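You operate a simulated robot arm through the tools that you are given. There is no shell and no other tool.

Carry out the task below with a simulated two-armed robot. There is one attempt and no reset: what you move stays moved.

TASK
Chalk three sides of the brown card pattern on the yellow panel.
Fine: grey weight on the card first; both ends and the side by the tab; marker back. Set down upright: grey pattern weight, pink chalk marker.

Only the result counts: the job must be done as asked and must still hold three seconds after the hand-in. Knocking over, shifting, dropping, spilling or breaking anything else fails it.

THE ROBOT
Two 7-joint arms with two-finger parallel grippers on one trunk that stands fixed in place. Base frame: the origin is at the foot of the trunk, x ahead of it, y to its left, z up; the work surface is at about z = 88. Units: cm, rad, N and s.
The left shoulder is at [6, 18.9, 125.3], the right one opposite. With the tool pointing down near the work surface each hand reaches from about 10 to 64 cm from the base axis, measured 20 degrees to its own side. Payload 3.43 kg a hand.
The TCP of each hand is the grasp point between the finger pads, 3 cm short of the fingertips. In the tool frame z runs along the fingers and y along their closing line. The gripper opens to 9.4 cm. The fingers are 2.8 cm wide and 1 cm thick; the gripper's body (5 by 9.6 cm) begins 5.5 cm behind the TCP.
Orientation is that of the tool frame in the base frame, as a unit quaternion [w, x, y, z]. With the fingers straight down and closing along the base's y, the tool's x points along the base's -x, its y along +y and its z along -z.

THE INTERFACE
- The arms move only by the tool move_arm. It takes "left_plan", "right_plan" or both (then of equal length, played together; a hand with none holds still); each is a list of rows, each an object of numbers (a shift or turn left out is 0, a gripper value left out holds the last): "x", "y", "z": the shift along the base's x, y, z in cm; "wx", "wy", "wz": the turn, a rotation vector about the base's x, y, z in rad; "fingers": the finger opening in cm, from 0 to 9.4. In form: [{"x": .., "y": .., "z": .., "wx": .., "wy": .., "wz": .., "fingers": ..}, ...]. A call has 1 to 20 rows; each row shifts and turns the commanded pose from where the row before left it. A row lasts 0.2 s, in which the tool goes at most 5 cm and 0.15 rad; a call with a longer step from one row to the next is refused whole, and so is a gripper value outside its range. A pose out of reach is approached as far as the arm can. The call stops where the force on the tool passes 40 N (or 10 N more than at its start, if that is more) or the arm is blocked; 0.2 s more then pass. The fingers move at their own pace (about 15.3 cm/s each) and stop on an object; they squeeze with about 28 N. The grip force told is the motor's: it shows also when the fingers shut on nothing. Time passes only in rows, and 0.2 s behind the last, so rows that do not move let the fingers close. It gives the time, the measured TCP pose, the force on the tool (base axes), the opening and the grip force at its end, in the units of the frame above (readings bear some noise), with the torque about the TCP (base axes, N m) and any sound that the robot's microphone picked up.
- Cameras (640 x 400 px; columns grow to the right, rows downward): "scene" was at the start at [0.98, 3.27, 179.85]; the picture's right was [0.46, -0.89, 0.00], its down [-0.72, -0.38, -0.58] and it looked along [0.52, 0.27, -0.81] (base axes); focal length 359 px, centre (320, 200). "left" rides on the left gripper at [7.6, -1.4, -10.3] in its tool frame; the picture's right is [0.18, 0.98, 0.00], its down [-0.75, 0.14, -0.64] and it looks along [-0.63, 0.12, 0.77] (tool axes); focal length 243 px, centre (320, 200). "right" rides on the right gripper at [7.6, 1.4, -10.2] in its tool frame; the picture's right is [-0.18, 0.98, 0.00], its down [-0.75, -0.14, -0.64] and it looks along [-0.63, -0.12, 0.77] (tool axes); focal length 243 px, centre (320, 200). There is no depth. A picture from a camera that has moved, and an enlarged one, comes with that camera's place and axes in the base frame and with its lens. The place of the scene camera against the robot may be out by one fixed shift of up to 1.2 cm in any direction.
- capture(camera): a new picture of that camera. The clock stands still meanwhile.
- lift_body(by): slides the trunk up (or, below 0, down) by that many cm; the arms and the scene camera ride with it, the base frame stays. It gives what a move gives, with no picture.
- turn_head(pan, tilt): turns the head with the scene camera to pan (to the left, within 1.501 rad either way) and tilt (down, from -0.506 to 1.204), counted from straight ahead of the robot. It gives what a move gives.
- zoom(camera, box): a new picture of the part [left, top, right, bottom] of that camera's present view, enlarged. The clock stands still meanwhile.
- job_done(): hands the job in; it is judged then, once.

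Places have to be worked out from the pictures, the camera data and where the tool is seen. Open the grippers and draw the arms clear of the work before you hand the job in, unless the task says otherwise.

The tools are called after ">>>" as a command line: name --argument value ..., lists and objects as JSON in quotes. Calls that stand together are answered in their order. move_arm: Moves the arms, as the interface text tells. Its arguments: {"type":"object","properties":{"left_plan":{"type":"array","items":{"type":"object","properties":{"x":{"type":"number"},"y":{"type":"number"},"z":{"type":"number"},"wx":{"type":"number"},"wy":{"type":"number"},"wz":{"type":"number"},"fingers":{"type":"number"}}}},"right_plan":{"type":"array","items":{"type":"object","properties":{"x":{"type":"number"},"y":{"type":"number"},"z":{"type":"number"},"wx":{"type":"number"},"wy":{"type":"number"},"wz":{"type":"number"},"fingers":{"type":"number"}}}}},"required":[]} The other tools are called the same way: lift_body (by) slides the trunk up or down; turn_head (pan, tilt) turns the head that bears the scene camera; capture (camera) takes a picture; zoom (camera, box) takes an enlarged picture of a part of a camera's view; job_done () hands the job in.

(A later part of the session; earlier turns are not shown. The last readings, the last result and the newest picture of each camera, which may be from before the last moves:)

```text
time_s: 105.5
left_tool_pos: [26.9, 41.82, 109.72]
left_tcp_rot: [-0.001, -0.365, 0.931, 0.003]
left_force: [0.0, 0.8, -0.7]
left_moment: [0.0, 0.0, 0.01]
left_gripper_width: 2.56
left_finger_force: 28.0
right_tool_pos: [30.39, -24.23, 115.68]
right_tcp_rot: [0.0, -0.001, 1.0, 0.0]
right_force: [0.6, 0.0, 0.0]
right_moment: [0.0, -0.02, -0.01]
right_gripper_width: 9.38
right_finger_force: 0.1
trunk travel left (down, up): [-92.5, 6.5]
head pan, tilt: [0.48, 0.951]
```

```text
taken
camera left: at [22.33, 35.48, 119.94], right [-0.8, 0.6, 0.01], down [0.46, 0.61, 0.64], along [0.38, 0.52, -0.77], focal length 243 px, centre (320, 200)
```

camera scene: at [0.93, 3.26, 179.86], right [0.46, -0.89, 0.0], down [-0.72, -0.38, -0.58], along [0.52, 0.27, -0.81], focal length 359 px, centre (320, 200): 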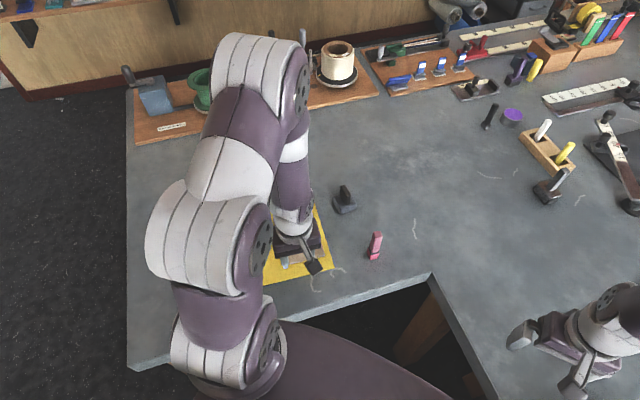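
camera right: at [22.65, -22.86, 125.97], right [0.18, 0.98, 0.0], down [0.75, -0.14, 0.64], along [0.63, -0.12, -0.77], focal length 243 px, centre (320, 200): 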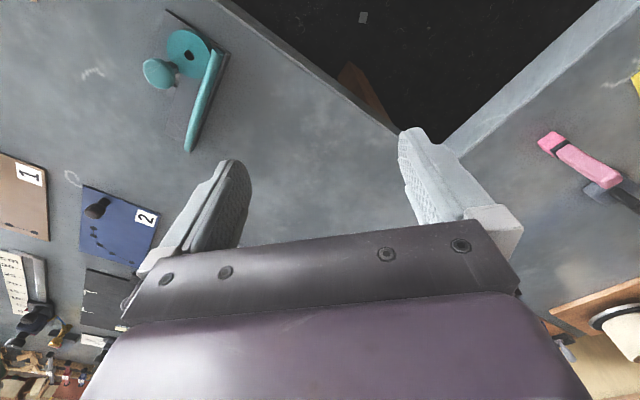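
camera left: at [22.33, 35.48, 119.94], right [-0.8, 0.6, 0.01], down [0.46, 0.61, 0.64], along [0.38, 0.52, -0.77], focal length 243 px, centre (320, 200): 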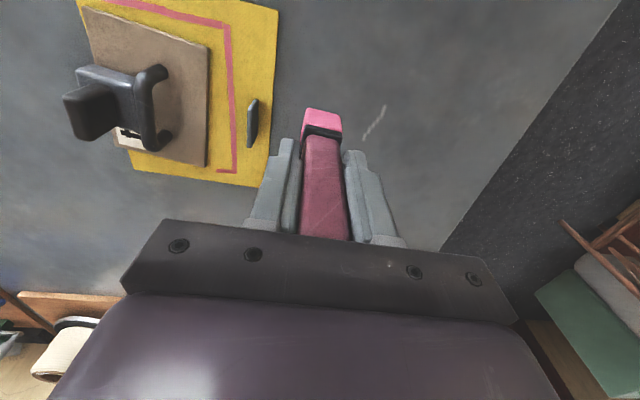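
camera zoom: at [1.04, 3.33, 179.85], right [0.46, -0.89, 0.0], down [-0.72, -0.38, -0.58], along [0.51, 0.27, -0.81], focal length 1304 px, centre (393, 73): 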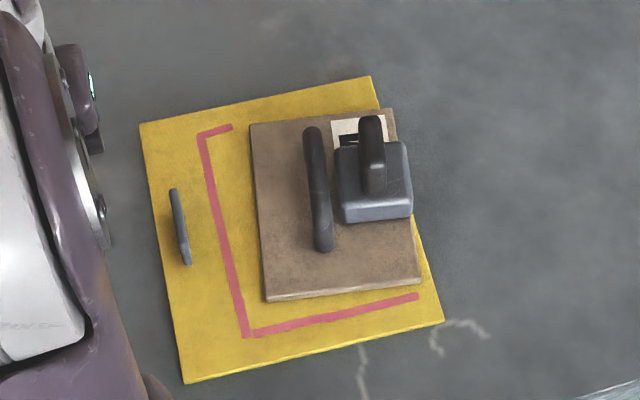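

With a full view, the card now sits at panel coords (0.06, −4.05) turned −7.3°; the lines and panel are intact. I'll repeat the same fix: marker home first, then slide the card back by its handle, then finish the far end with a safer clearance.

>>> move_arm --left_plan '[{"x": 1.5, "y": -2.1}, {"x": 2.4, "y": -3.4, "wz": 0.01}, {"x": 2.5, "y": -3.6, "wz": 0.01}, {"x": 2.5, "y": -3.6, "wz": 0.01}, {"x": 2.6, "y": -3.7, "wz": 0.003}, {"x": 2.6, "y": -3.7}, {"x": 2.6, "y": -3.7, "z": -1}, {"x": 2.4, "y": -3.3, "z": -2}, {"x": 1.6, "y": -2.2, "z": -2}, {"x": 0.75, "y": -1.0, "z": -2}, {}]'

```text
time_s: 107.9
left_tool_pos: [48.8, 11.57, 103.14]
left_tcp_rot: [-0.001, -0.38, 0.925, 0.003]
left_force: [-0.1, -0.3, -1.2]
left_moment: [-0.04, -0.05, 0.0]
left_gripper_width: 2.54
left_finger_force: 28.3
right_tool_pos: [30.35, -24.28, 115.62]
right_tcp_rot: [0.0, 0.0, 1.0, 0.0]
right_force: [0.6, 0.1, 0.0]
right_moment: [-0.02, -0.01, -0.02]
right_gripper_width: 9.37
right_finger_force: 0.0
trunk travel left (down, up): [-92.5, 6.5]
head pan, tilt: [0.48, 0.951]
```

>>> move_arm --left_plan '[{"x": -0.42, "y": -0.03, "z": -3}, {"z": -2.8}, {"z": -1.2}, {"z": -0.3}, {}]'

>>> move_arm --left_plan '[{"z": -0.12}, {"z": -0.1}, {}]'

```text
time_s: 109.1
left_tool_pos: [48.21, 11.44, 95.56]
left_tcp_rot: [-0.001, -0.38, 0.925, 0.004]
left_force: [0.0, 0.1, -0.9]
left_moment: [0.03, 0.01, -0.01]
left_gripper_width: 2.57
left_finger_force: 28.1
right_tool_pos: [30.39, -24.25, 115.58]
right_tcp_rot: [0.0, 0.0, 1.0, 0.001]
right_force: [0.0, 0.4, 0.4]
right_moment: [0.01, -0.01, -0.03]
right_gripper_width: 9.41
right_finger_force: 0.0
trunk travel left (down, up): [-92.5, 6.5]
head pan, tilt: [0.48, 0.951]
```

```text
time_s: 109.9
left_tool_pos: [48.17, 11.57, 95.6]
left_tcp_rot: [-0.002, -0.38, 0.925, 0.003]
left_force: [0.1, 0.0, 1.3]
left_moment: [-0.04, -0.06, -0.02]
left_gripper_width: 2.57
left_finger_force: 28.0
right_tool_pos: [30.37, -24.21, 115.67]
right_tcp_rot: [0.0, 0.0, 1.0, 0.001]
right_force: [-0.4, -0.7, 0.5]
right_moment: [-0.01, 0.01, -0.01]
right_gripper_width: 9.41
right_finger_force: 0.0
trunk travel left (down, up): [-92.5, 6.5]
head pan, tilt: [0.48, 0.951]
```

Just touching down now (force turned positive). I'll press a hair, open, and rise.

>>> move_arm --left_plan '[{"z": -0.02}, {"fingers": 6}, {"fingers": 6}, {}]'

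>>> zoom --camera "left" --box '[240, 90, 400, 240]'

```text
time_s: 110.9
left_tool_pos: [48.16, 11.49, 95.35]
left_tcp_rot: [-0.001, -0.381, 0.925, 0.003]
left_force: [-0.6, -0.6, 0.1]
left_moment: [0.0, 0.0, 0.01]
left_gripper_width: 5.98
left_finger_force: 0.1
right_tool_pos: [30.37, -24.21, 115.65]
right_tcp_rot: [-0.001, 0.0, 1.0, 0.0]
right_force: [-0.7, 1.2, 0.6]
right_moment: [-0.01, -0.01, -0.02]
right_gripper_width: 9.39
right_finger_force: 0.0
trunk travel left (down, up): [-92.5, 6.5]
head pan, tilt: [0.48, 0.951]
```

```text
2.67 times, centred on (320, 165) of left
camera zoom: at [43.78, 4.99, 105.6], right [-0.82, 0.57, 0.01], down [0.44, 0.63, 0.64], along [0.36, 0.53, -0.77], focal length 647 px, centre (320, 293)
```

zoom: 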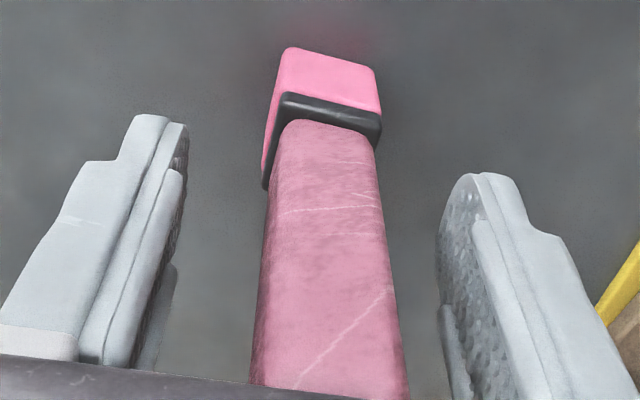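

The marker is standing. Rising clear and going to the measuring viewpoint.

>>> move_arm --left_plan '[{"z": 2}, {"z": 4}, {"z": 4}, {"z": 4}, {"x": -2.2, "y": 2.8, "z": 1.5, "wz": -0.02, "fingers": 9.4}, {"x": -2.4, "y": 3.2, "z": 1.5, "wz": -0.02}, {"x": -2.4, "y": 3.2, "z": 1.5}, {"x": -2.4, "y": 3.2, "z": 1.5}, {"x": -2.2, "y": 3.2}, {"x": -1.0, "y": 1.6}, {}]'

>>> zoom --camera "left" --box '[210, 20, 410, 190]'

>>> zoom --camera "scene" --box '[350, 200, 410, 270]'

```text
time_s: 113.3
left_tool_pos: [35.52, 28.59, 115.38]
left_tcp_rot: [-0.001, -0.363, 0.932, 0.003]
left_force: [-0.8, 1.0, -0.3]
left_moment: [-0.01, 0.02, -0.02]
left_gripper_width: 9.41
left_finger_force: 0.1
right_tool_pos: [30.34, -24.17, 115.66]
right_tcp_rot: [0.0, -0.001, 1.0, 0.0]
right_force: [-0.2, -0.9, 0.2]
right_moment: [0.0, 0.01, 0.0]
right_gripper_width: 9.39
right_finger_force: 0.0
trunk travel left (down, up): [-92.5, 6.5]
head pan, tilt: [0.48, 0.951]
```

```text
2.35 times, centred on (310, 105) of left
camera zoom: at [30.93, 22.2, 125.58], right [-0.8, 0.6, 0.01], down [0.47, 0.61, 0.64], along [0.38, 0.52, -0.77], focal length 571 px, centre (344, 424)
```

zoom: 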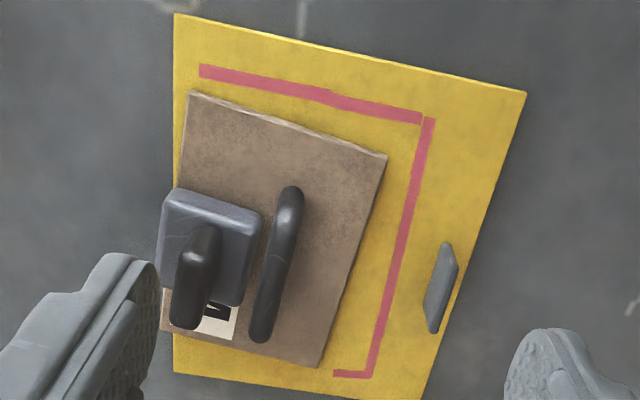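

```text
5.71 times, centred on (380, 235) of scene
camera zoom: at [0.99, 3.21, 179.86], right [0.46, -0.89, 0.0], down [-0.72, -0.38, -0.58], along [0.52, 0.27, -0.81], focal length 2050 px, centre (-23, 0)
```

zoom: 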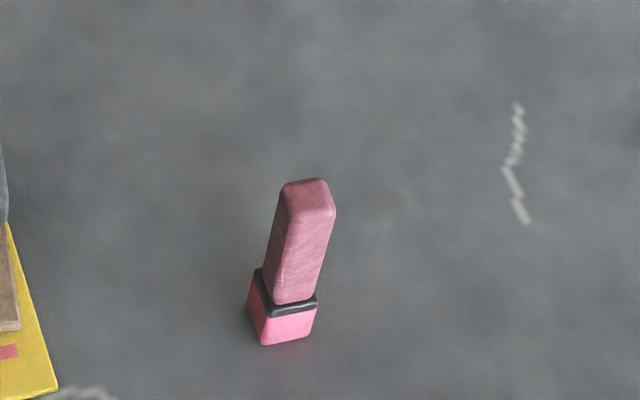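

I have a clear measurement: the card centre is ≈ (44.3, 31.45), yaw ~36.1°. It needs to move about (−0.92, +1.1) and turn +7°. I'll line up over the handle with the fingers narrowed, as before.

>>> move_arm --left_plan '[{"x": 1.64, "y": 0.73, "z": -2.2, "wz": -0.0226, "fingers": 3.2}, {"x": 1.64, "y": 0.73, "z": -2.2, "wz": -0.0226}, {"x": 1.64, "y": 0.73, "z": -2.2, "wz": -0.0226}, {"x": 1.64, "y": 0.73, "z": -2.2, "wz": -0.0226}, {"x": 1.64, "y": 0.73, "z": -2.2, "wz": -0.0226}, {}]'

>>> zoom --camera "left" --box '[210, 20, 410, 220]'

```text
time_s: 114.7
left_tool_pos: [43.64, 32.23, 104.44]
left_tcp_rot: [-0.001, -0.309, 0.951, 0.003]
left_force: [0.0, 0.4, 0.0]
left_moment: [0.03, 0.0, 0.01]
left_gripper_width: 3.22
left_finger_force: 0.1
right_tool_pos: [30.2, -24.29, 115.55]
right_tcp_rot: [0.0, 0.0, 1.0, -0.001]
right_force: [-0.4, 0.0, -0.5]
right_moment: [0.01, 0.04, -0.01]
right_gripper_width: 9.42
right_finger_force: 0.1
trunk travel left (down, up): [-92.5, 6.5]
head pan, tilt: [0.48, 0.951]
```

```text
2.00 times, centred on (310, 120) of left
camera zoom: at [38.29, 26.47, 114.7], right [-0.73, 0.69, 0.01], down [0.53, 0.55, 0.64], along [0.44, 0.47, -0.77], focal length 485 px, centre (340, 360)
```

zoom: 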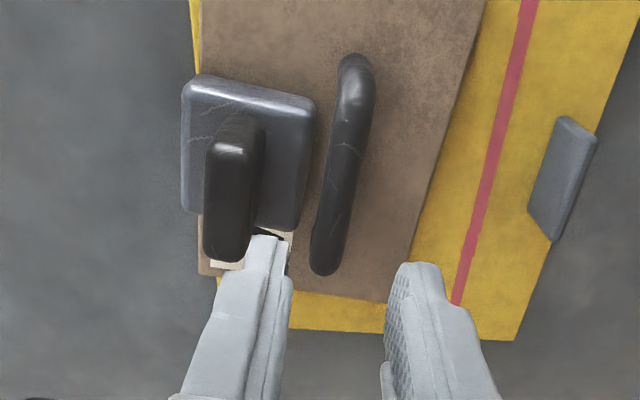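

The view is practically identical to the earlier, well-aligned approach. I'll descend and grip.

>>> move_arm --left_plan '[{"z": -3}, {"z": -3}, {"z": -1.7}, {"z": -0.8}, {"z": -0.4}, {}]'

>>> zoom --camera "left" --box '[210, 60, 410, 240]'

```text
time_s: 116.1
left_tool_pos: [43.83, 32.37, 95.49]
left_tcp_rot: [-0.001, -0.309, 0.951, 0.003]
left_force: [0.4, -0.5, -0.7]
left_moment: [-0.01, 0.03, 0.01]
left_gripper_width: 3.19
left_finger_force: 0.0
right_tool_pos: [30.29, -24.28, 115.76]
right_tcp_rot: [0.0, 0.0, 1.0, 0.0]
right_force: [-0.6, 0.3, -0.6]
right_moment: [0.01, -0.02, -0.02]
right_gripper_width: 9.42
right_finger_force: 0.1
trunk travel left (down, up): [-92.5, 6.5]
head pan, tilt: [0.48, 0.951]
```

```text
2.22 times, centred on (310, 150) of left
camera zoom: at [38.43, 26.51, 105.65], right [-0.73, 0.69, 0.01], down [0.53, 0.55, 0.64], along [0.44, 0.47, -0.77], focal length 539 px, centre (342, 311)
```

zoom: 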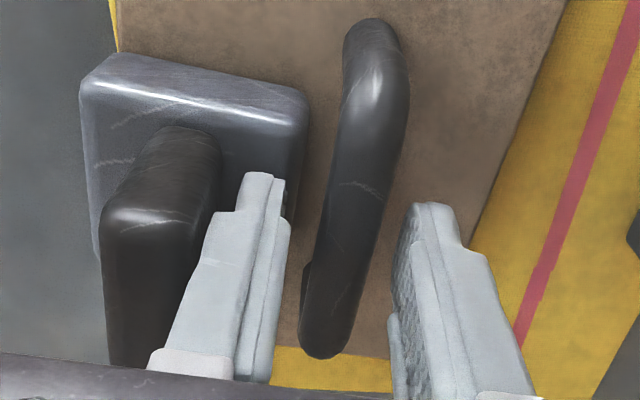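

>>> move_arm --left_plan '[{"fingers": 0}, {"fingers": 0}, {"fingers": 0}, {"x": -0.126, "y": 0.129, "wz": 0.0152}, {"x": -0.126, "y": 0.129, "wz": 0.0152}, {"x": -0.126, "y": 0.129, "wz": 0.0152}, {"x": -0.126, "y": 0.129, "wz": 0.0152}, {"x": -0.126, "y": 0.129, "wz": 0.0152}, {"x": -0.126, "y": 0.129, "wz": 0.0152}, {"x": -0.126, "y": 0.129, "wz": 0.0152}, {"x": -0.126, "y": 0.129, "wz": 0.0152}, {}]'

>>> zoom --camera "scene" --box '[240, 180, 360, 290]'

>>> capture --camera "left"

```text
time_s: 118.7
left_tool_pos: [42.73, 33.29, 95.41]
left_tcp_rot: [-0.001, -0.366, 0.931, 0.003]
left_force: [2.7, -2.3, -1.2]
left_moment: [0.06, -0.15, -0.16]
left_gripper_width: 1.46
left_finger_force: 28.0
right_tool_pos: [30.43, -24.29, 115.63]
right_tcp_rot: [0.0, 0.0, 1.0, 0.0]
right_force: [0.9, -0.3, 0.1]
right_moment: [0.01, 0.01, -0.02]
right_gripper_width: 9.42
right_finger_force: 0.1
trunk travel left (down, up): [-92.5, 6.5]
head pan, tilt: [0.48, 0.951]
```

```text
3.64 times, centred on (300, 235) of scene
camera zoom: at [1.06, 3.22, 179.85], right [0.46, -0.89, 0.0], down [-0.72, -0.38, -0.58], along [0.51, 0.27, -0.81], focal length 1304 px, centre (393, 73)
```

zoom: 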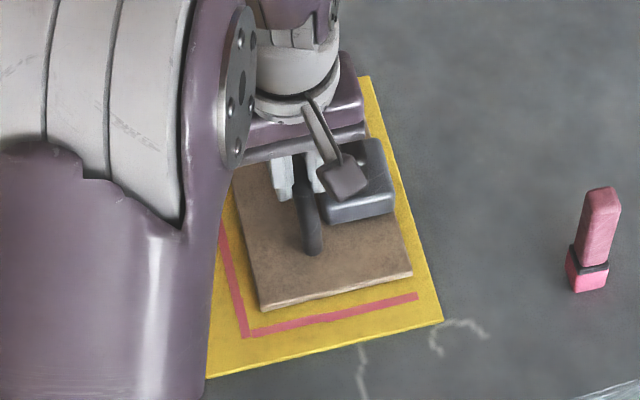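

```text
taken
camera left: at [38.12, 27.0, 105.65], right [-0.8, 0.59, 0.01], down [0.46, 0.61, 0.64], along [0.38, 0.52, -0.77], focal length 243 px, centre (320, 200)
```

left: 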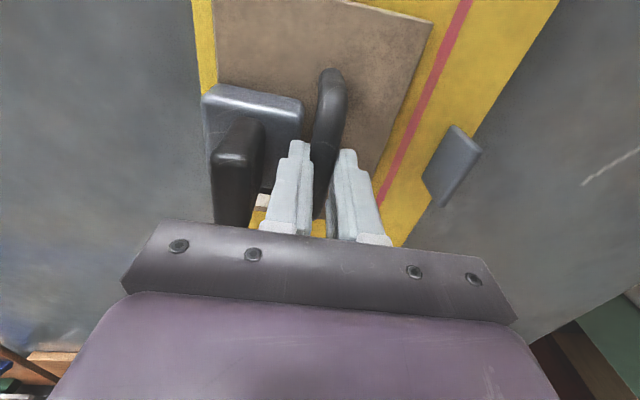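

Orientation and side position are right (near edge at U ≈ −7.4, parallel). It needs another 0.3 cm toward the near line.

>>> move_arm --left_plan '[{"x": -0.1, "y": -0.09}, {"x": -0.1, "y": -0.09}, {"x": -0.06, "y": -0.05}, {}]'

>>> zoom --camera "scene" --box '[240, 180, 360, 290]'

```text
time_s: 119.7
left_tool_pos: [42.44, 33.3, 95.42]
left_tcp_rot: [-0.002, -0.365, 0.931, 0.002]
left_force: [2.3, 2.1, -1.0]
left_moment: [0.12, -0.13, 0.12]
left_gripper_width: 1.46
left_finger_force: 27.5
right_tool_pos: [30.25, -24.21, 115.67]
right_tcp_rot: [0.0, -0.001, 1.0, -0.001]
right_force: [0.0, 0.0, -0.4]
right_moment: [-0.02, 0.0, 0.0]
right_gripper_width: 9.4
right_finger_force: 0.2
trunk travel left (down, up): [-92.5, 6.5]
head pan, tilt: [0.48, 0.951]
```

```text
3.64 times, centred on (300, 235) of scene
camera zoom: at [1.04, 3.34, 179.85], right [0.46, -0.89, 0.0], down [-0.72, -0.38, -0.58], along [0.51, 0.27, -0.81], focal length 1304 px, centre (393, 73)
```

zoom: 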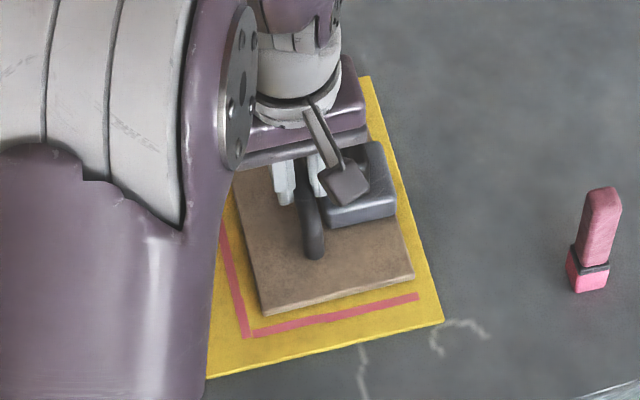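

The near edge is at U ≈ −7.73, parallel, and the tab side offset is ≈ 1.6 cm. I'll relax, release, and rise.

>>> move_arm --left_plan '[{"x": 0.03, "y": 0.03}, {"fingers": 3.2}, {"fingers": 3.2}, {}]'

>>> move_arm --left_plan '[{"z": 1.5}, {"z": 3.5}, {"z": 4.5}, {"z": 4}, {"x": -2, "y": -1.2, "z": 2.5, "fingers": 9.4}, {"x": -2.5, "y": -1.5, "z": 2.5}, {"x": -2.5, "y": -1.5, "z": 1.5}, {}]'

>>> zoom --camera "left" --box '[210, 20, 410, 190]'

>>> zoom --camera "scene" --box '[240, 180, 360, 290]'

```text
time_s: 120.7
left_tool_pos: [42.44, 33.22, 95.41]
left_tcp_rot: [-0.001, -0.366, 0.93, 0.003]
left_force: [0.4, 0.8, -0.3]
left_moment: [0.02, 0.0, -0.02]
left_gripper_width: 3.21
left_finger_force: 0.1
right_tool_pos: [30.24, -24.2, 115.74]
right_tcp_rot: [0.001, 0.001, 1.0, -0.001]
right_force: [0.4, 0.0, 0.6]
right_moment: [0.03, -0.03, 0.01]
right_gripper_width: 9.4
right_finger_force: 0.0
trunk travel left (down, up): [-92.5, 6.5]
head pan, tilt: [0.48, 0.951]
```

```text
time_s: 122.5
left_tool_pos: [35.52, 28.92, 115.57]
left_tcp_rot: [-0.001, -0.365, 0.931, 0.003]
left_force: [-0.2, -0.5, 0.3]
left_moment: [0.0, -0.03, 0.0]
left_gripper_width: 9.4
left_finger_force: 0.0
right_tool_pos: [30.47, -24.24, 115.78]
right_tcp_rot: [0.0, 0.001, 1.0, 0.0]
right_force: [1.0, -0.4, 0.9]
right_moment: [0.02, 0.04, 0.0]
right_gripper_width: 9.37
right_finger_force: 0.1
trunk travel left (down, up): [-92.5, 6.5]
head pan, tilt: [0.48, 0.951]
```

```text
2.35 times, centred on (310, 105) of left
camera zoom: at [30.92, 22.49, 125.7], right [-0.8, 0.59, 0.01], down [0.46, 0.61, 0.64], along [0.38, 0.52, -0.77], focal length 571 px, centre (344, 424)
```

zoom: 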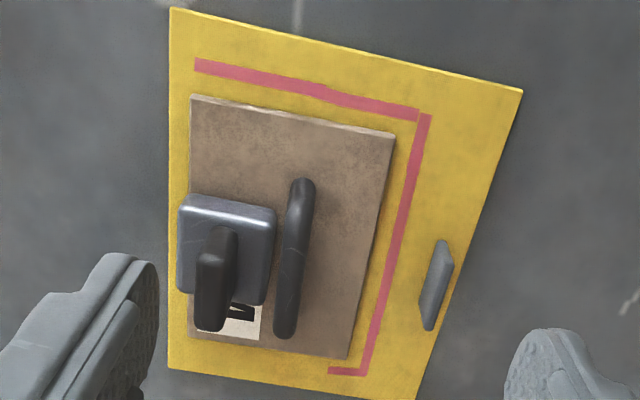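

```text
3.64 times, centred on (300, 235) of scene
camera zoom: at [1.06, 3.31, 179.85], right [0.46, -0.89, 0.0], down [-0.72, -0.38, -0.58], along [0.51, 0.27, -0.81], focal length 1304 px, centre (393, 73)
```

zoom: 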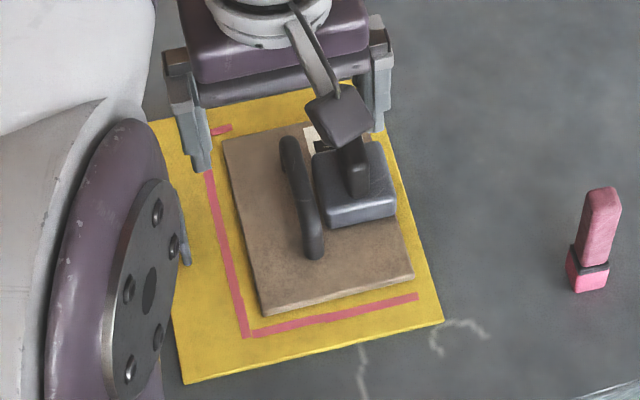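

The card is back with the lines framing it neatly. I'll draw the far end 0.4 cm further out than the stub so the marker clears the card. Fetching the marker again.

>>> move_arm --left_plan '[{"x": 2.1, "y": -2.9, "wz": 0.01}, {"x": 2.1, "y": -2.9, "z": -1, "wz": 0.01}, {"x": 2.1, "y": -2.9, "z": -1.5, "wz": 0.01}, {"x": 2.1, "y": -2.9, "z": -1.5, "wz": 0.004}, {"x": 2.1, "y": -2.9, "z": -1.8}, {"x": 2.1, "y": -2.9, "z": -1.8}, {}]'

>>> capture --camera "left"

```text
time_s: 124.1
left_tool_pos: [48.01, 11.31, 107.8]
left_tcp_rot: [-0.002, -0.381, 0.924, 0.004]
left_force: [-0.3, -0.1, -0.1]
left_moment: [-0.04, -0.01, 0.0]
left_gripper_width: 9.4
left_finger_force: 0.2
right_tool_pos: [30.29, -24.24, 115.74]
right_tcp_rot: [0.0, 0.001, 1.0, 0.0]
right_force: [0.5, -0.8, -0.7]
right_moment: [-0.05, -0.03, 0.02]
right_gripper_width: 9.41
right_finger_force: 0.1
trunk travel left (down, up): [-92.5, 6.5]
head pan, tilt: [0.48, 0.951]
```

```text
taken
camera left: at [43.75, 4.8, 117.97], right [-0.82, 0.57, 0.01], down [0.44, 0.63, 0.64], along [0.36, 0.53, -0.77], focal length 243 px, centre (320, 200)
```

left: 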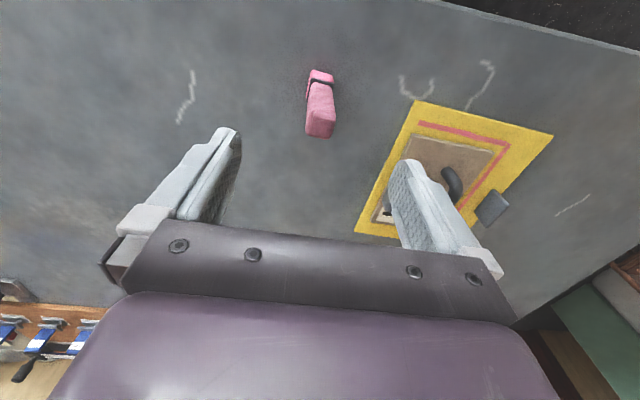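

>>> move_arm --left_plan '[{"x": 0.1, "y": 0.18, "z": -3}, {"z": -3.5}, {"z": -3.3}, {"z": -2}, {"z": -0.5}, {}]'

>>> zoom --camera "left" --box '[240, 90, 400, 240]'

```text
time_s: 125.5
left_tool_pos: [48.15, 11.64, 95.4]
left_tcp_rot: [-0.002, -0.381, 0.925, 0.002]
left_force: [-0.7, -1.3, 0.1]
left_moment: [0.03, -0.05, 0.0]
left_gripper_width: 9.4
left_finger_force: 0.0
right_tool_pos: [30.31, -24.29, 115.63]
right_tcp_rot: [0.001, 0.0, 1.0, 0.0]
right_force: [0.6, 0.3, 0.2]
right_moment: [-0.03, -0.04, 0.0]
right_gripper_width: 9.38
right_finger_force: 0.1
trunk travel left (down, up): [-92.5, 6.5]
head pan, tilt: [0.48, 0.951]
```

```text
2.67 times, centred on (320, 165) of left
camera zoom: at [43.79, 5.2, 105.67], right [-0.82, 0.57, 0.01], down [0.44, 0.63, 0.64], along [0.36, 0.53, -0.77], focal length 647 px, centre (320, 293)
```

zoom: 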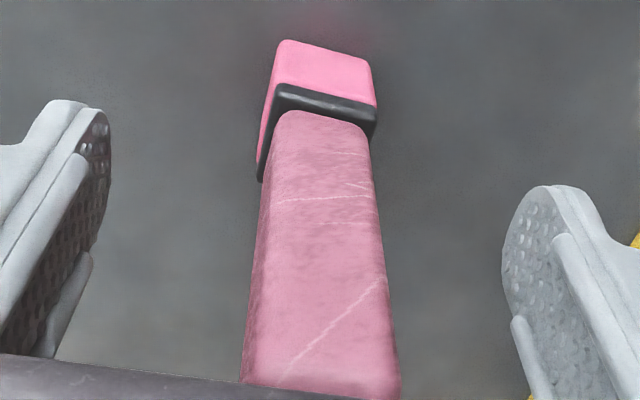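

>>> move_arm --left_plan '[{"x": -0.1, "y": -0.2}, {}, {"fingers": 0}, {"fingers": 0}, {"fingers": 0}, {"fingers": 0}]'

>>> zoom --camera "left" --box '[240, 90, 400, 240]'

```text
time_s: 126.9
left_tool_pos: [48.08, 11.44, 95.58]
left_tcp_rot: [-0.002, -0.381, 0.924, 0.003]
left_force: [1.1, 0.0, 0.7]
left_moment: [-0.05, -0.06, 0.0]
left_gripper_width: 2.57
left_finger_force: 28.0
right_tool_pos: [30.23, -24.3, 115.77]
right_tcp_rot: [0.0, 0.0, 1.0, 0.0]
right_force: [0.3, -0.1, 0.3]
right_moment: [-0.03, 0.0, 0.01]
right_gripper_width: 9.4
right_finger_force: 0.1
trunk travel left (down, up): [-92.5, 6.5]
head pan, tilt: [0.48, 0.951]
```

```text
2.67 times, centred on (320, 165) of left
camera zoom: at [43.7, 4.95, 105.73], right [-0.82, 0.57, 0.01], down [0.44, 0.63, 0.64], along [0.36, 0.53, -0.77], focal length 647 px, centre (320, 293)
```

zoom: 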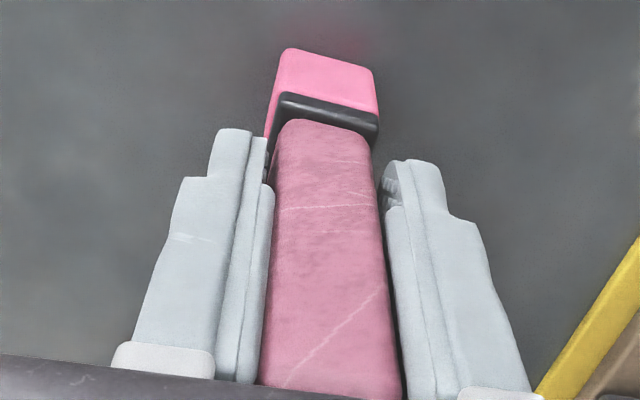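

Gripped. I'll lift high and carry it over to the far corner of the layout.

>>> move_arm --left_plan '[{"z": 1}, {"z": 3}, {"z": 4}, {"z": 4}, {"x": -0.2, "y": 2.2, "wz": -0.008}, {"x": -0.3, "y": 3.7, "wz": -0.01}, {"x": -0.3, "y": 4, "wz": -0.01}, {"x": -0.3, "y": 4, "wz": -0.01}, {"x": -0.3, "y": 4}, {"x": -0.3, "y": 4}, {"x": -0.3, "y": 4}, {"x": -0.3, "y": 3.6}, {"x": -0.2, "y": 2.6}, {"x": -0.1, "y": 1.4}, {}]'

>>> move_arm --left_plan '[{"z": -3}, {"z": -3}, {"z": -2}, {}]'

>>> capture --camera "left"

>>> zoom --camera "left" --box '[160, 20, 400, 180]'

```text
time_s: 130.1
left_tool_pos: [45.48, 45.06, 107.48]
left_tcp_rot: [-0.001, -0.363, 0.932, 0.003]
left_force: [0.0, -0.6, -1.0]
left_moment: [-0.03, 0.01, 0.03]
left_gripper_width: 2.56
left_finger_force: 28.2
right_tool_pos: [30.33, -24.28, 115.78]
right_tcp_rot: [0.0, -0.001, 1.0, 0.0]
right_force: [-0.5, 0.5, 0.1]
right_moment: [0.01, 0.01, 0.01]
right_gripper_width: 9.39
right_finger_force: 0.1
trunk travel left (down, up): [-92.5, 6.5]
head pan, tilt: [0.48, 0.951]
```

```text
time_s: 131.1
left_tool_pos: [45.42, 44.91, 99.36]
left_tcp_rot: [-0.002, -0.363, 0.932, 0.003]
left_force: [-0.6, -0.2, -1.5]
left_moment: [0.0, -0.03, 0.06]
left_gripper_width: 2.57
left_finger_force: 27.6
right_tool_pos: [30.3, -24.2, 115.66]
right_tcp_rot: [0.0, 0.0, 1.0, 0.0]
right_force: [0.3, -0.2, -0.5]
right_moment: [-0.03, -0.01, 0.02]
right_gripper_width: 9.4
right_finger_force: 0.1
trunk travel left (down, up): [-92.5, 6.5]
head pan, tilt: [0.48, 0.951]
```

```text
taken
camera left: at [40.81, 38.68, 109.64], right [-0.8, 0.6, 0.01], down [0.46, 0.61, 0.64], along [0.38, 0.52, -0.77], focal length 243 px, centre (320, 200)
```

left: 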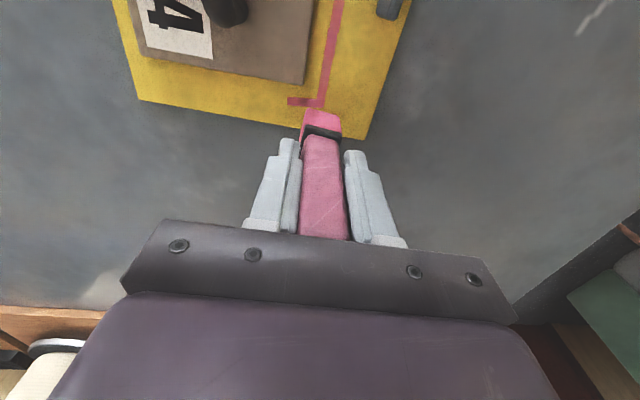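

```text
2.50 times, centred on (280, 100) of left
camera zoom: at [40.81, 38.68, 109.64], right [-0.8, 0.6, 0.01], down [0.46, 0.61, 0.64], along [0.38, 0.52, -0.77], focal length 606 px, centre (420, 450)
```

zoom: 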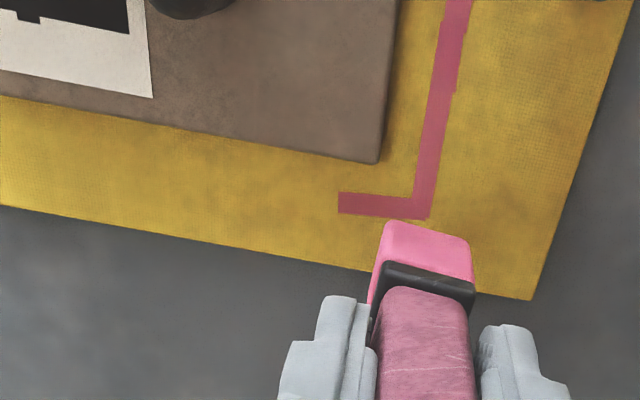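

The marker hovers about 0.4 cm further out than the stub. To avoid catching the corner again, I'll shift along −v so that the marker's leading face is already past the corner, then set down there, overlapping the stub's end.

>>> move_arm --left_plan '[{"x": 0.88, "y": -0.96}, {"x": 0.88, "y": -0.96}, {"z": -1.5}, {"z": -1.2}, {"z": -0.3}, {}]'

>>> zoom --camera "left" --box '[160, 20, 400, 180]'

```text
time_s: 132.5
left_tool_pos: [47.25, 43.32, 96.6]
left_tcp_rot: [-0.001, -0.364, 0.932, 0.003]
left_force: [0.6, 0.2, -1.9]
left_moment: [-0.01, 0.02, -0.01]
left_gripper_width: 2.58
left_finger_force: 28.0
right_tool_pos: [30.42, -24.29, 115.79]
right_tcp_rot: [0.0, 0.0, 1.0, 0.001]
right_force: [0.0, -0.1, -0.4]
right_moment: [0.0, 0.04, 0.0]
right_gripper_width: 9.38
right_finger_force: 0.1
trunk travel left (down, up): [-92.5, 6.5]
head pan, tilt: [0.48, 0.951]
```

```text
2.50 times, centred on (280, 100) of left
camera zoom: at [42.65, 36.88, 106.78], right [-0.8, 0.6, 0.01], down [0.46, 0.61, 0.64], along [0.38, 0.52, -0.77], focal length 606 px, centre (420, 450)
```

zoom: 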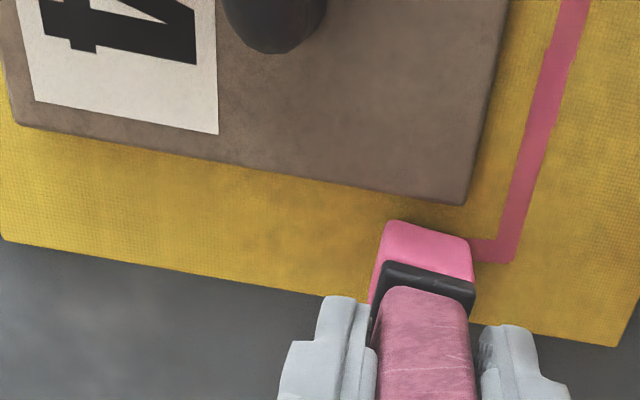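

At this height I can see well: the far edge is 2.2 cm from the marker centre and parallel, further out than needed. I'll move in 0.42 cm (leaving a ~0.35 cm gap) and set down.

>>> move_arm --left_plan '[{"x": -0.31, "y": -0.285}, {"z": -0.35}, {"z": -0.1}, {}]'

>>> zoom --camera "left" --box '[160, 20, 400, 180]'

```text
time_s: 133.5
left_tool_pos: [46.91, 42.76, 96.06]
left_tcp_rot: [-0.001, -0.363, 0.932, 0.003]
left_force: [-0.2, 0.6, -1.2]
left_moment: [0.01, -0.01, 0.02]
left_gripper_width: 2.57
left_finger_force: 28.2
right_tool_pos: [30.26, -24.39, 115.67]
right_tcp_rot: [0.0, 0.0, 1.0, 0.0]
right_force: [-0.2, 0.1, -0.5]
right_moment: [0.0, -0.01, -0.01]
right_gripper_width: 9.39
right_finger_force: 0.2
trunk travel left (down, up): [-92.5, 6.5]
head pan, tilt: [0.48, 0.951]
```

```text
2.50 times, centred on (280, 100) of left
camera zoom: at [42.3, 36.48, 106.31], right [-0.8, 0.6, 0.01], down [0.46, 0.61, 0.64], along [0.38, 0.52, -0.77], focal length 606 px, centre (420, 450)
```

zoom: 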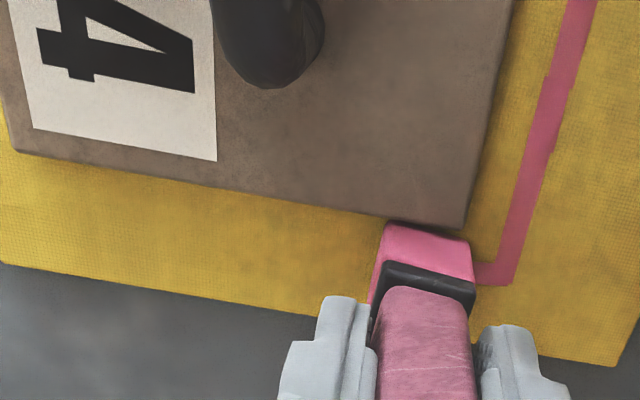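

The offset is now about 1.75 cm from the far edge, clear of the corner. I'll touch down.

>>> move_arm --left_plan '[{"z": -0.08}, {"z": -0.06}, {}]'

```text
time_s: 134.3
left_tool_pos: [46.88, 42.91, 95.96]
left_tcp_rot: [-0.001, -0.363, 0.932, 0.004]
left_force: [0.3, -0.3, 2.3]
left_moment: [-0.09, -0.04, 0.02]
left_gripper_width: 2.55
left_finger_force: 27.5
right_tool_pos: [30.41, -24.25, 115.69]
right_tcp_rot: [0.0, 0.001, 1.0, 0.001]
right_force: [-0.8, 0.2, -0.1]
right_moment: [0.02, 0.02, 0.0]
right_gripper_width: 9.38
right_finger_force: 0.0
trunk travel left (down, up): [-92.5, 6.5]
head pan, tilt: [0.48, 0.951]
```

>>> move_arm --left_plan '[{"x": 0.2, "y": -0.215, "z": -0.03}, {"x": 0.345, "y": -0.363}, {"x": 0.345, "y": -0.363}, {"x": 0.345, "y": -0.363}]'

>>> zoom --camera "left" --box '[160, 20, 400, 180]'

>>> zoom --camera "scene" --box '[240, 180, 360, 290]'

```text
time_s: 135.3
left_tool_pos: [48.01, 41.65, 96.0]
left_tcp_rot: [-0.001, -0.364, 0.932, 0.003]
left_force: [-2.7, 4.7, 10.0]
left_moment: [0.23, 0.16, -0.05]
left_gripper_width: 2.59
left_finger_force: 28.2
right_tool_pos: [30.16, -24.36, 115.67]
right_tcp_rot: [0.001, -0.001, 1.0, 0.0]
right_force: [0.2, 0.0, -0.5]
right_moment: [-0.01, -0.02, 0.01]
right_gripper_width: 9.39
right_finger_force: 0.0
trunk travel left (down, up): [-92.5, 6.5]
head pan, tilt: [0.48, 0.951]
```

```text
2.50 times, centred on (280, 100) of left
camera zoom: at [43.37, 35.17, 106.2], right [-0.8, 0.6, 0.01], down [0.46, 0.61, 0.64], along [0.38, 0.52, -0.77], focal length 606 px, centre (420, 450)
```

zoom: 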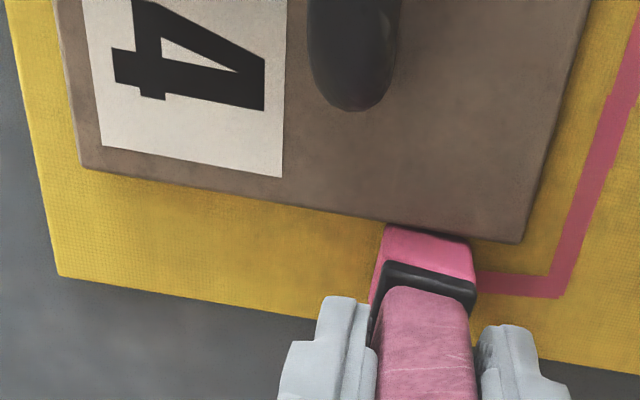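

```text
3.64 times, centred on (300, 235) of scene
camera zoom: at [0.79, 3.25, 179.86], right [0.46, -0.89, 0.0], down [-0.72, -0.38, -0.58], along [0.52, 0.27, -0.81], focal length 1304 px, centre (393, 73)
```

zoom: 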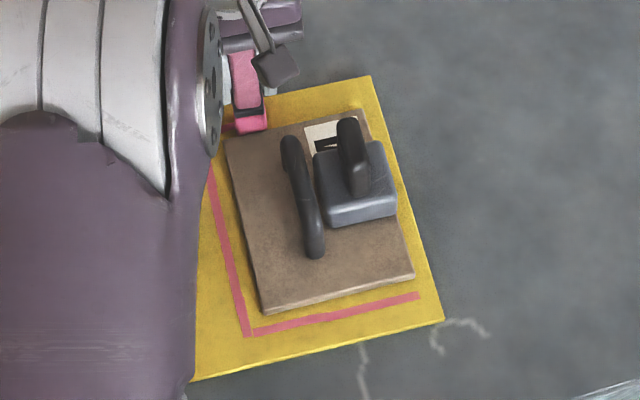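

The card is steady and parallel, and the line continues cleanly past the corner. I'll ease the pressure slightly and continue.

>>> move_arm --left_plan '[{"x": 0.347, "y": -0.36, "z": 0.03}, {"x": 0.347, "y": -0.36}, {"x": 0.347, "y": -0.36}, {"x": 0.347, "y": -0.36}, {"x": 0.347, "y": -0.36}]'

>>> zoom --camera "left" --box '[160, 20, 400, 180]'

>>> zoom --camera "scene" --box '[240, 180, 360, 290]'

```text
time_s: 136.5
left_tool_pos: [49.84, 39.66, 96.08]
left_tcp_rot: [-0.002, -0.364, 0.931, 0.003]
left_force: [-1.6, 0.9, 2.9]
left_moment: [-0.02, 0.01, -0.04]
left_gripper_width: 2.57
left_finger_force: 27.8
right_tool_pos: [30.4, -24.26, 115.66]
right_tcp_rot: [0.0, -0.001, 1.0, 0.001]
right_force: [-0.3, 0.5, 1.6]
right_moment: [-0.01, -0.01, 0.0]
right_gripper_width: 9.38
right_finger_force: 0.0
trunk travel left (down, up): [-92.5, 6.5]
head pan, tilt: [0.48, 0.951]
```

```text
2.50 times, centred on (280, 100) of left
camera zoom: at [45.24, 33.25, 106.22], right [-0.8, 0.6, 0.01], down [0.46, 0.61, 0.64], along [0.38, 0.52, -0.77], focal length 606 px, centre (420, 450)
```

zoom: 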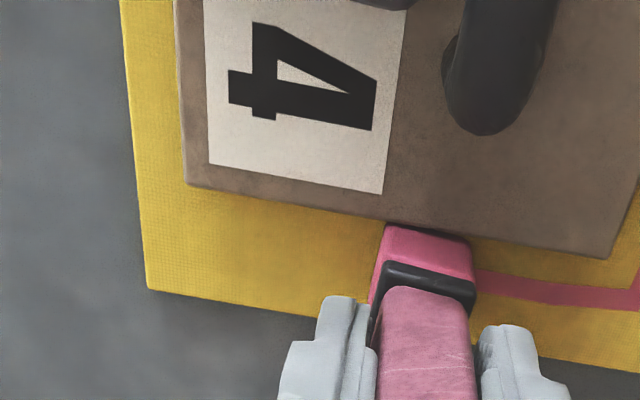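

```text
3.64 times, centred on (300, 235) of scene
camera zoom: at [0.94, 3.24, 179.85], right [0.46, -0.89, 0.0], down [-0.72, -0.38, -0.58], along [0.52, 0.27, -0.81], focal length 1304 px, centre (393, 73)
```

zoom: 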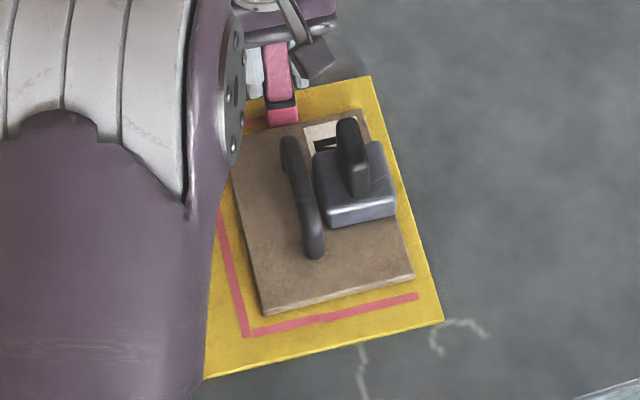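

>>> move_arm --left_plan '[{"x": 0.355, "y": -0.352, "z": -0.02}, {"x": 0.355, "y": -0.352}, {"x": 0.355, "y": -0.352, "z": -0.01}, {"x": 0.352, "y": -0.355}, {"x": 0.35, "y": -0.357, "z": -0.01}, {"x": 0.35, "y": -0.357}]'

>>> zoom --camera "left" --box '[200, 20, 440, 180]'

>>> zoom --camera "scene" --box '[240, 180, 360, 290]'

```text
time_s: 137.9
left_tool_pos: [51.89, 37.55, 96.04]
left_tcp_rot: [-0.002, -0.364, 0.932, 0.003]
left_force: [-2.5, 3.0, 8.8]
left_moment: [0.13, 0.21, 0.0]
left_gripper_width: 2.54
left_finger_force: 27.9
right_tool_pos: [30.26, -24.3, 115.74]
right_tcp_rot: [0.001, 0.0, 1.0, -0.001]
right_force: [-0.4, -0.4, 0.2]
right_moment: [0.0, 0.01, 0.0]
right_gripper_width: 9.41
right_finger_force: 0.1
trunk travel left (down, up): [-92.5, 6.5]
head pan, tilt: [0.48, 0.951]
```

```text
2.50 times, centred on (320, 100) of left
camera zoom: at [47.22, 31.29, 106.19], right [-0.8, 0.6, 0.01], down [0.46, 0.61, 0.64], along [0.38, 0.52, -0.77], focal length 606 px, centre (320, 450)
```

zoom: 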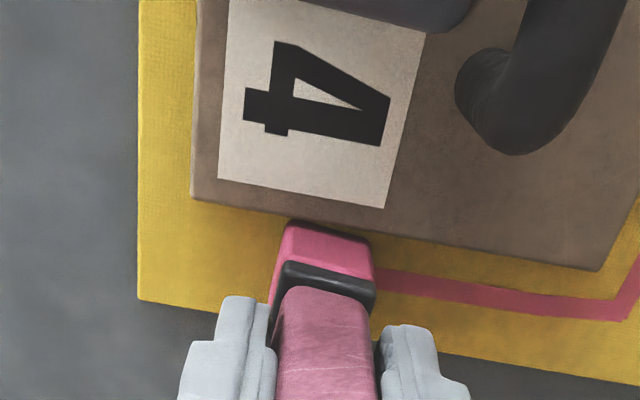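

```text
3.64 times, centred on (300, 235) of scene
camera zoom: at [0.77, 3.24, 179.86], right [0.46, -0.89, 0.0], down [-0.72, -0.38, -0.58], along [0.52, 0.27, -0.81], focal length 1304 px, centre (393, 73)
```

zoom: 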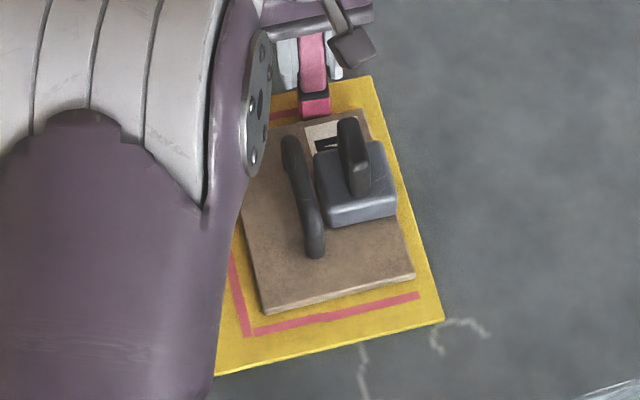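

Almost there: 3.9 cm remain to the card's last corner, and the panel edge is just beyond. I'll finish the far-end stroke.

>>> move_arm --left_plan '[{"x": 0.342, "y": -0.365, "z": 0.02}, {"x": 0.342, "y": -0.365}, {"x": 0.342, "y": -0.365}, {"x": 0.342, "y": -0.365}, {"x": 0.342, "y": -0.365}, {"x": 0.342, "y": -0.365}]'

>>> zoom --camera "left" --box '[200, 20, 440, 180]'

```text
time_s: 139.3
left_tool_pos: [53.99, 35.48, 96.08]
left_tcp_rot: [0.0, -0.364, 0.931, 0.003]
left_force: [-1.7, 2.9, 8.6]
left_moment: [0.11, 0.12, 0.01]
left_gripper_width: 2.6
left_finger_force: 27.9
right_tool_pos: [30.2, -24.29, 115.7]
right_tcp_rot: [0.001, 0.0, 1.0, 0.0]
right_force: [-0.2, -0.6, 0.3]
right_moment: [-0.03, 0.03, 0.0]
right_gripper_width: 9.4
right_finger_force: 0.1
trunk travel left (down, up): [-92.5, 6.5]
head pan, tilt: [0.48, 0.951]
```

```text
2.50 times, centred on (320, 100) of left
camera zoom: at [49.33, 29.12, 106.18], right [-0.8, 0.6, 0.01], down [0.46, 0.61, 0.64], along [0.38, 0.52, -0.76], focal length 606 px, centre (320, 450)
```

zoom: 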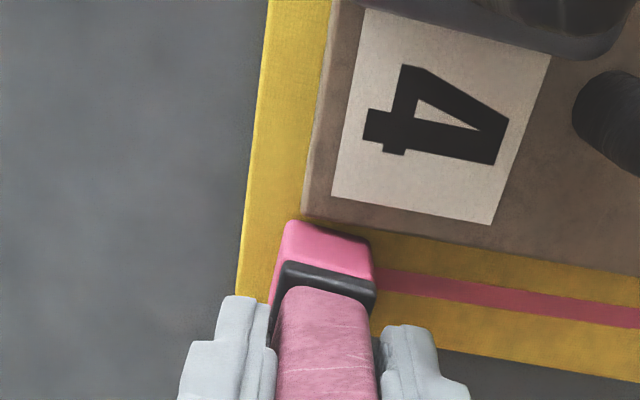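

Just 0.7 cm more reaches the card's corner line, while staying on the panel. Then I'll lift straight up.

>>> move_arm --left_plan '[{"x": 0.24, "y": -0.255}, {"x": 0.24, "y": -0.255}, {}, {"z": 0.8}, {"z": 2}, {"z": 4}, {"z": 4}, {"z": 2}, {}]'

>>> zoom --camera "scene" --box '[240, 170, 400, 290]'

>>> capture --camera "left"

```text
time_s: 141.3
left_tool_pos: [54.73, 35.07, 108.61]
left_tcp_rot: [-0.002, -0.364, 0.931, 0.003]
left_force: [1.0, -0.3, -1.6]
left_moment: [0.01, -0.03, 0.02]
left_gripper_width: 2.59
left_finger_force: 28.2
right_tool_pos: [30.3, -24.27, 115.69]
right_tcp_rot: [0.0, 0.0, 1.0, 0.0]
right_force: [-0.8, 0.5, -0.2]
right_moment: [0.02, 0.03, 0.0]
right_gripper_width: 9.4
right_finger_force: 0.2
trunk travel left (down, up): [-92.5, 6.5]
head pan, tilt: [0.48, 0.951]
```

```text
3.33 times, centred on (320, 230) of scene
camera zoom: at [1.03, 3.29, 179.85], right [0.46, -0.89, 0.0], down [-0.72, -0.38, -0.58], along [0.51, 0.27, -0.81], focal length 1196 px, centre (320, 100)
```

zoom: 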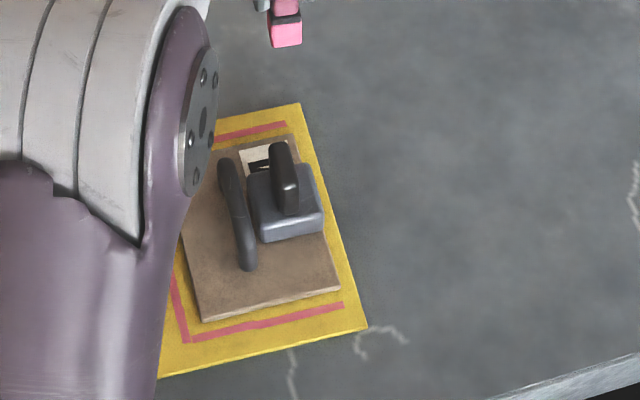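

```text
taken
camera left: at [50.07, 28.61, 118.9], right [-0.8, 0.6, 0.01], down [0.46, 0.61, 0.64], along [0.38, 0.52, -0.77], focal length 243 px, centre (320, 200)
```

left: 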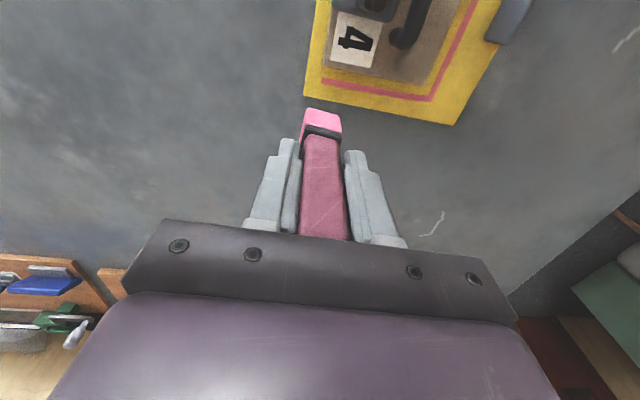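

All three lines are drawn and the card didn't move. Now I'll take the marker home to (48.3, 11.6).

>>> move_arm --left_plan '[{"x": -0.5, "y": -2}, {"x": -0.9, "y": -3.3, "wz": 0.01}, {"x": -1.0, "y": -3.6, "wz": 0.01}, {"x": -1.0, "y": -3.6, "wz": 0.013}, {"x": -1.0, "y": -3.6, "z": -1}, {"x": -0.9, "y": -3.4, "z": -1.5}, {"x": -0.7, "y": -2.6, "z": -2}, {"x": -0.4, "y": -1.3, "z": -1}, {}]'

```text
time_s: 143.3
left_tool_pos: [48.02, 11.56, 103.07]
left_tcp_rot: [-0.001, -0.379, 0.925, 0.003]
left_force: [-0.8, 0.2, -1.4]
left_moment: [0.01, -0.01, 0.01]
left_gripper_width: 2.57
left_finger_force: 28.2
right_tool_pos: [30.32, -24.3, 115.63]
right_tcp_rot: [0.0, 0.001, 1.0, 0.0]
right_force: [-0.8, 0.0, -0.5]
right_moment: [0.0, 0.02, -0.01]
right_gripper_width: 9.42
right_finger_force: 0.0
trunk travel left (down, up): [-92.5, 6.5]
head pan, tilt: [0.48, 0.951]
```

>>> move_arm --left_plan '[{"x": 0.25, "y": 0.02, "z": -3}, {"z": -2.8}, {"z": -1.2}, {"z": -0.2}, {}]'

>>> move_arm --left_plan '[{"z": -0.12}, {"z": -0.08}, {}]'

```text
time_s: 144.5
left_tool_pos: [48.35, 11.61, 96.0]
left_tcp_rot: [-0.001, -0.378, 0.926, 0.004]
left_force: [-1.0, -0.1, 0.0]
left_moment: [0.0, 0.0, -0.01]
left_gripper_width: 2.58
left_finger_force: 28.1
right_tool_pos: [30.26, -24.23, 115.71]
right_tcp_rot: [0.0, 0.0, 1.0, 0.0]
right_force: [0.4, 0.0, 0.6]
right_moment: [0.01, -0.02, 0.01]
right_gripper_width: 9.39
right_finger_force: 0.0
trunk travel left (down, up): [-92.5, 6.5]
head pan, tilt: [0.48, 0.951]
```

```text
time_s: 145.3
left_tool_pos: [48.32, 11.59, 95.83]
left_tcp_rot: [-0.001, -0.379, 0.926, 0.003]
left_force: [0.4, -0.6, -0.7]
left_moment: [0.02, -0.03, 0.02]
left_gripper_width: 2.58
left_finger_force: 28.1
right_tool_pos: [30.28, -24.33, 115.59]
right_tcp_rot: [0.0, 0.0, 1.0, 0.001]
right_force: [0.4, -0.1, 0.4]
right_moment: [-0.02, -0.02, 0.0]
right_gripper_width: 9.43
right_finger_force: 0.1
trunk travel left (down, up): [-92.5, 6.5]
head pan, tilt: [0.48, 0.951]
```

>>> move_arm --left_plan '[{"z": -0.12}, {"z": -0.08}, {}]'

```text
time_s: 146.1
left_tool_pos: [48.14, 11.56, 95.64]
left_tcp_rot: [-0.001, -0.378, 0.926, 0.003]
left_force: [-0.4, -0.4, -1.2]
left_moment: [-0.01, 0.0, 0.02]
left_gripper_width: 2.58
left_finger_force: 28.1
right_tool_pos: [30.38, -24.23, 115.67]
right_tcp_rot: [0.0, -0.001, 1.0, 0.001]
right_force: [-0.5, -0.1, 0.5]
right_moment: [-0.01, 0.0, -0.02]
right_gripper_width: 9.4
right_finger_force: 0.0
trunk travel left (down, up): [-92.5, 6.5]
head pan, tilt: [0.48, 0.951]
```

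>>> move_arm --left_plan '[{"z": -0.07}, {}]'

```text
time_s: 146.7
left_tool_pos: [48.41, 11.57, 95.47]
left_tcp_rot: [-0.001, -0.379, 0.926, 0.003]
left_force: [0.9, -0.2, -1.0]
left_moment: [-0.01, 0.01, 0.01]
left_gripper_width: 2.6
left_finger_force: 28.0
right_tool_pos: [30.38, -24.37, 115.67]
right_tcp_rot: [0.0, 0.0, 1.0, -0.001]
right_force: [0.0, 0.3, -0.1]
right_moment: [0.0, -0.03, 0.03]
right_gripper_width: 9.42
right_finger_force: 0.0
trunk travel left (down, up): [-92.5, 6.5]
head pan, tilt: [0.48, 0.951]
```

>>> move_arm --left_plan '[{"z": -0.06}, {}]'

```text
time_s: 147.3
left_tool_pos: [48.32, 11.59, 95.51]
left_tcp_rot: [-0.002, -0.379, 0.925, 0.004]
left_force: [-1.3, 0.6, 2.8]
left_moment: [-0.02, 0.01, 0.0]
left_gripper_width: 2.55
left_finger_force: 27.8
right_tool_pos: [30.29, -24.38, 115.69]
right_tcp_rot: [0.001, 0.0, 1.0, 0.0]
right_force: [0.4, -0.4, -0.4]
right_moment: [-0.02, 0.0, -0.02]
right_gripper_width: 9.39
right_finger_force: 0.0
trunk travel left (down, up): [-92.5, 6.5]
head pan, tilt: [0.48, 0.951]
```

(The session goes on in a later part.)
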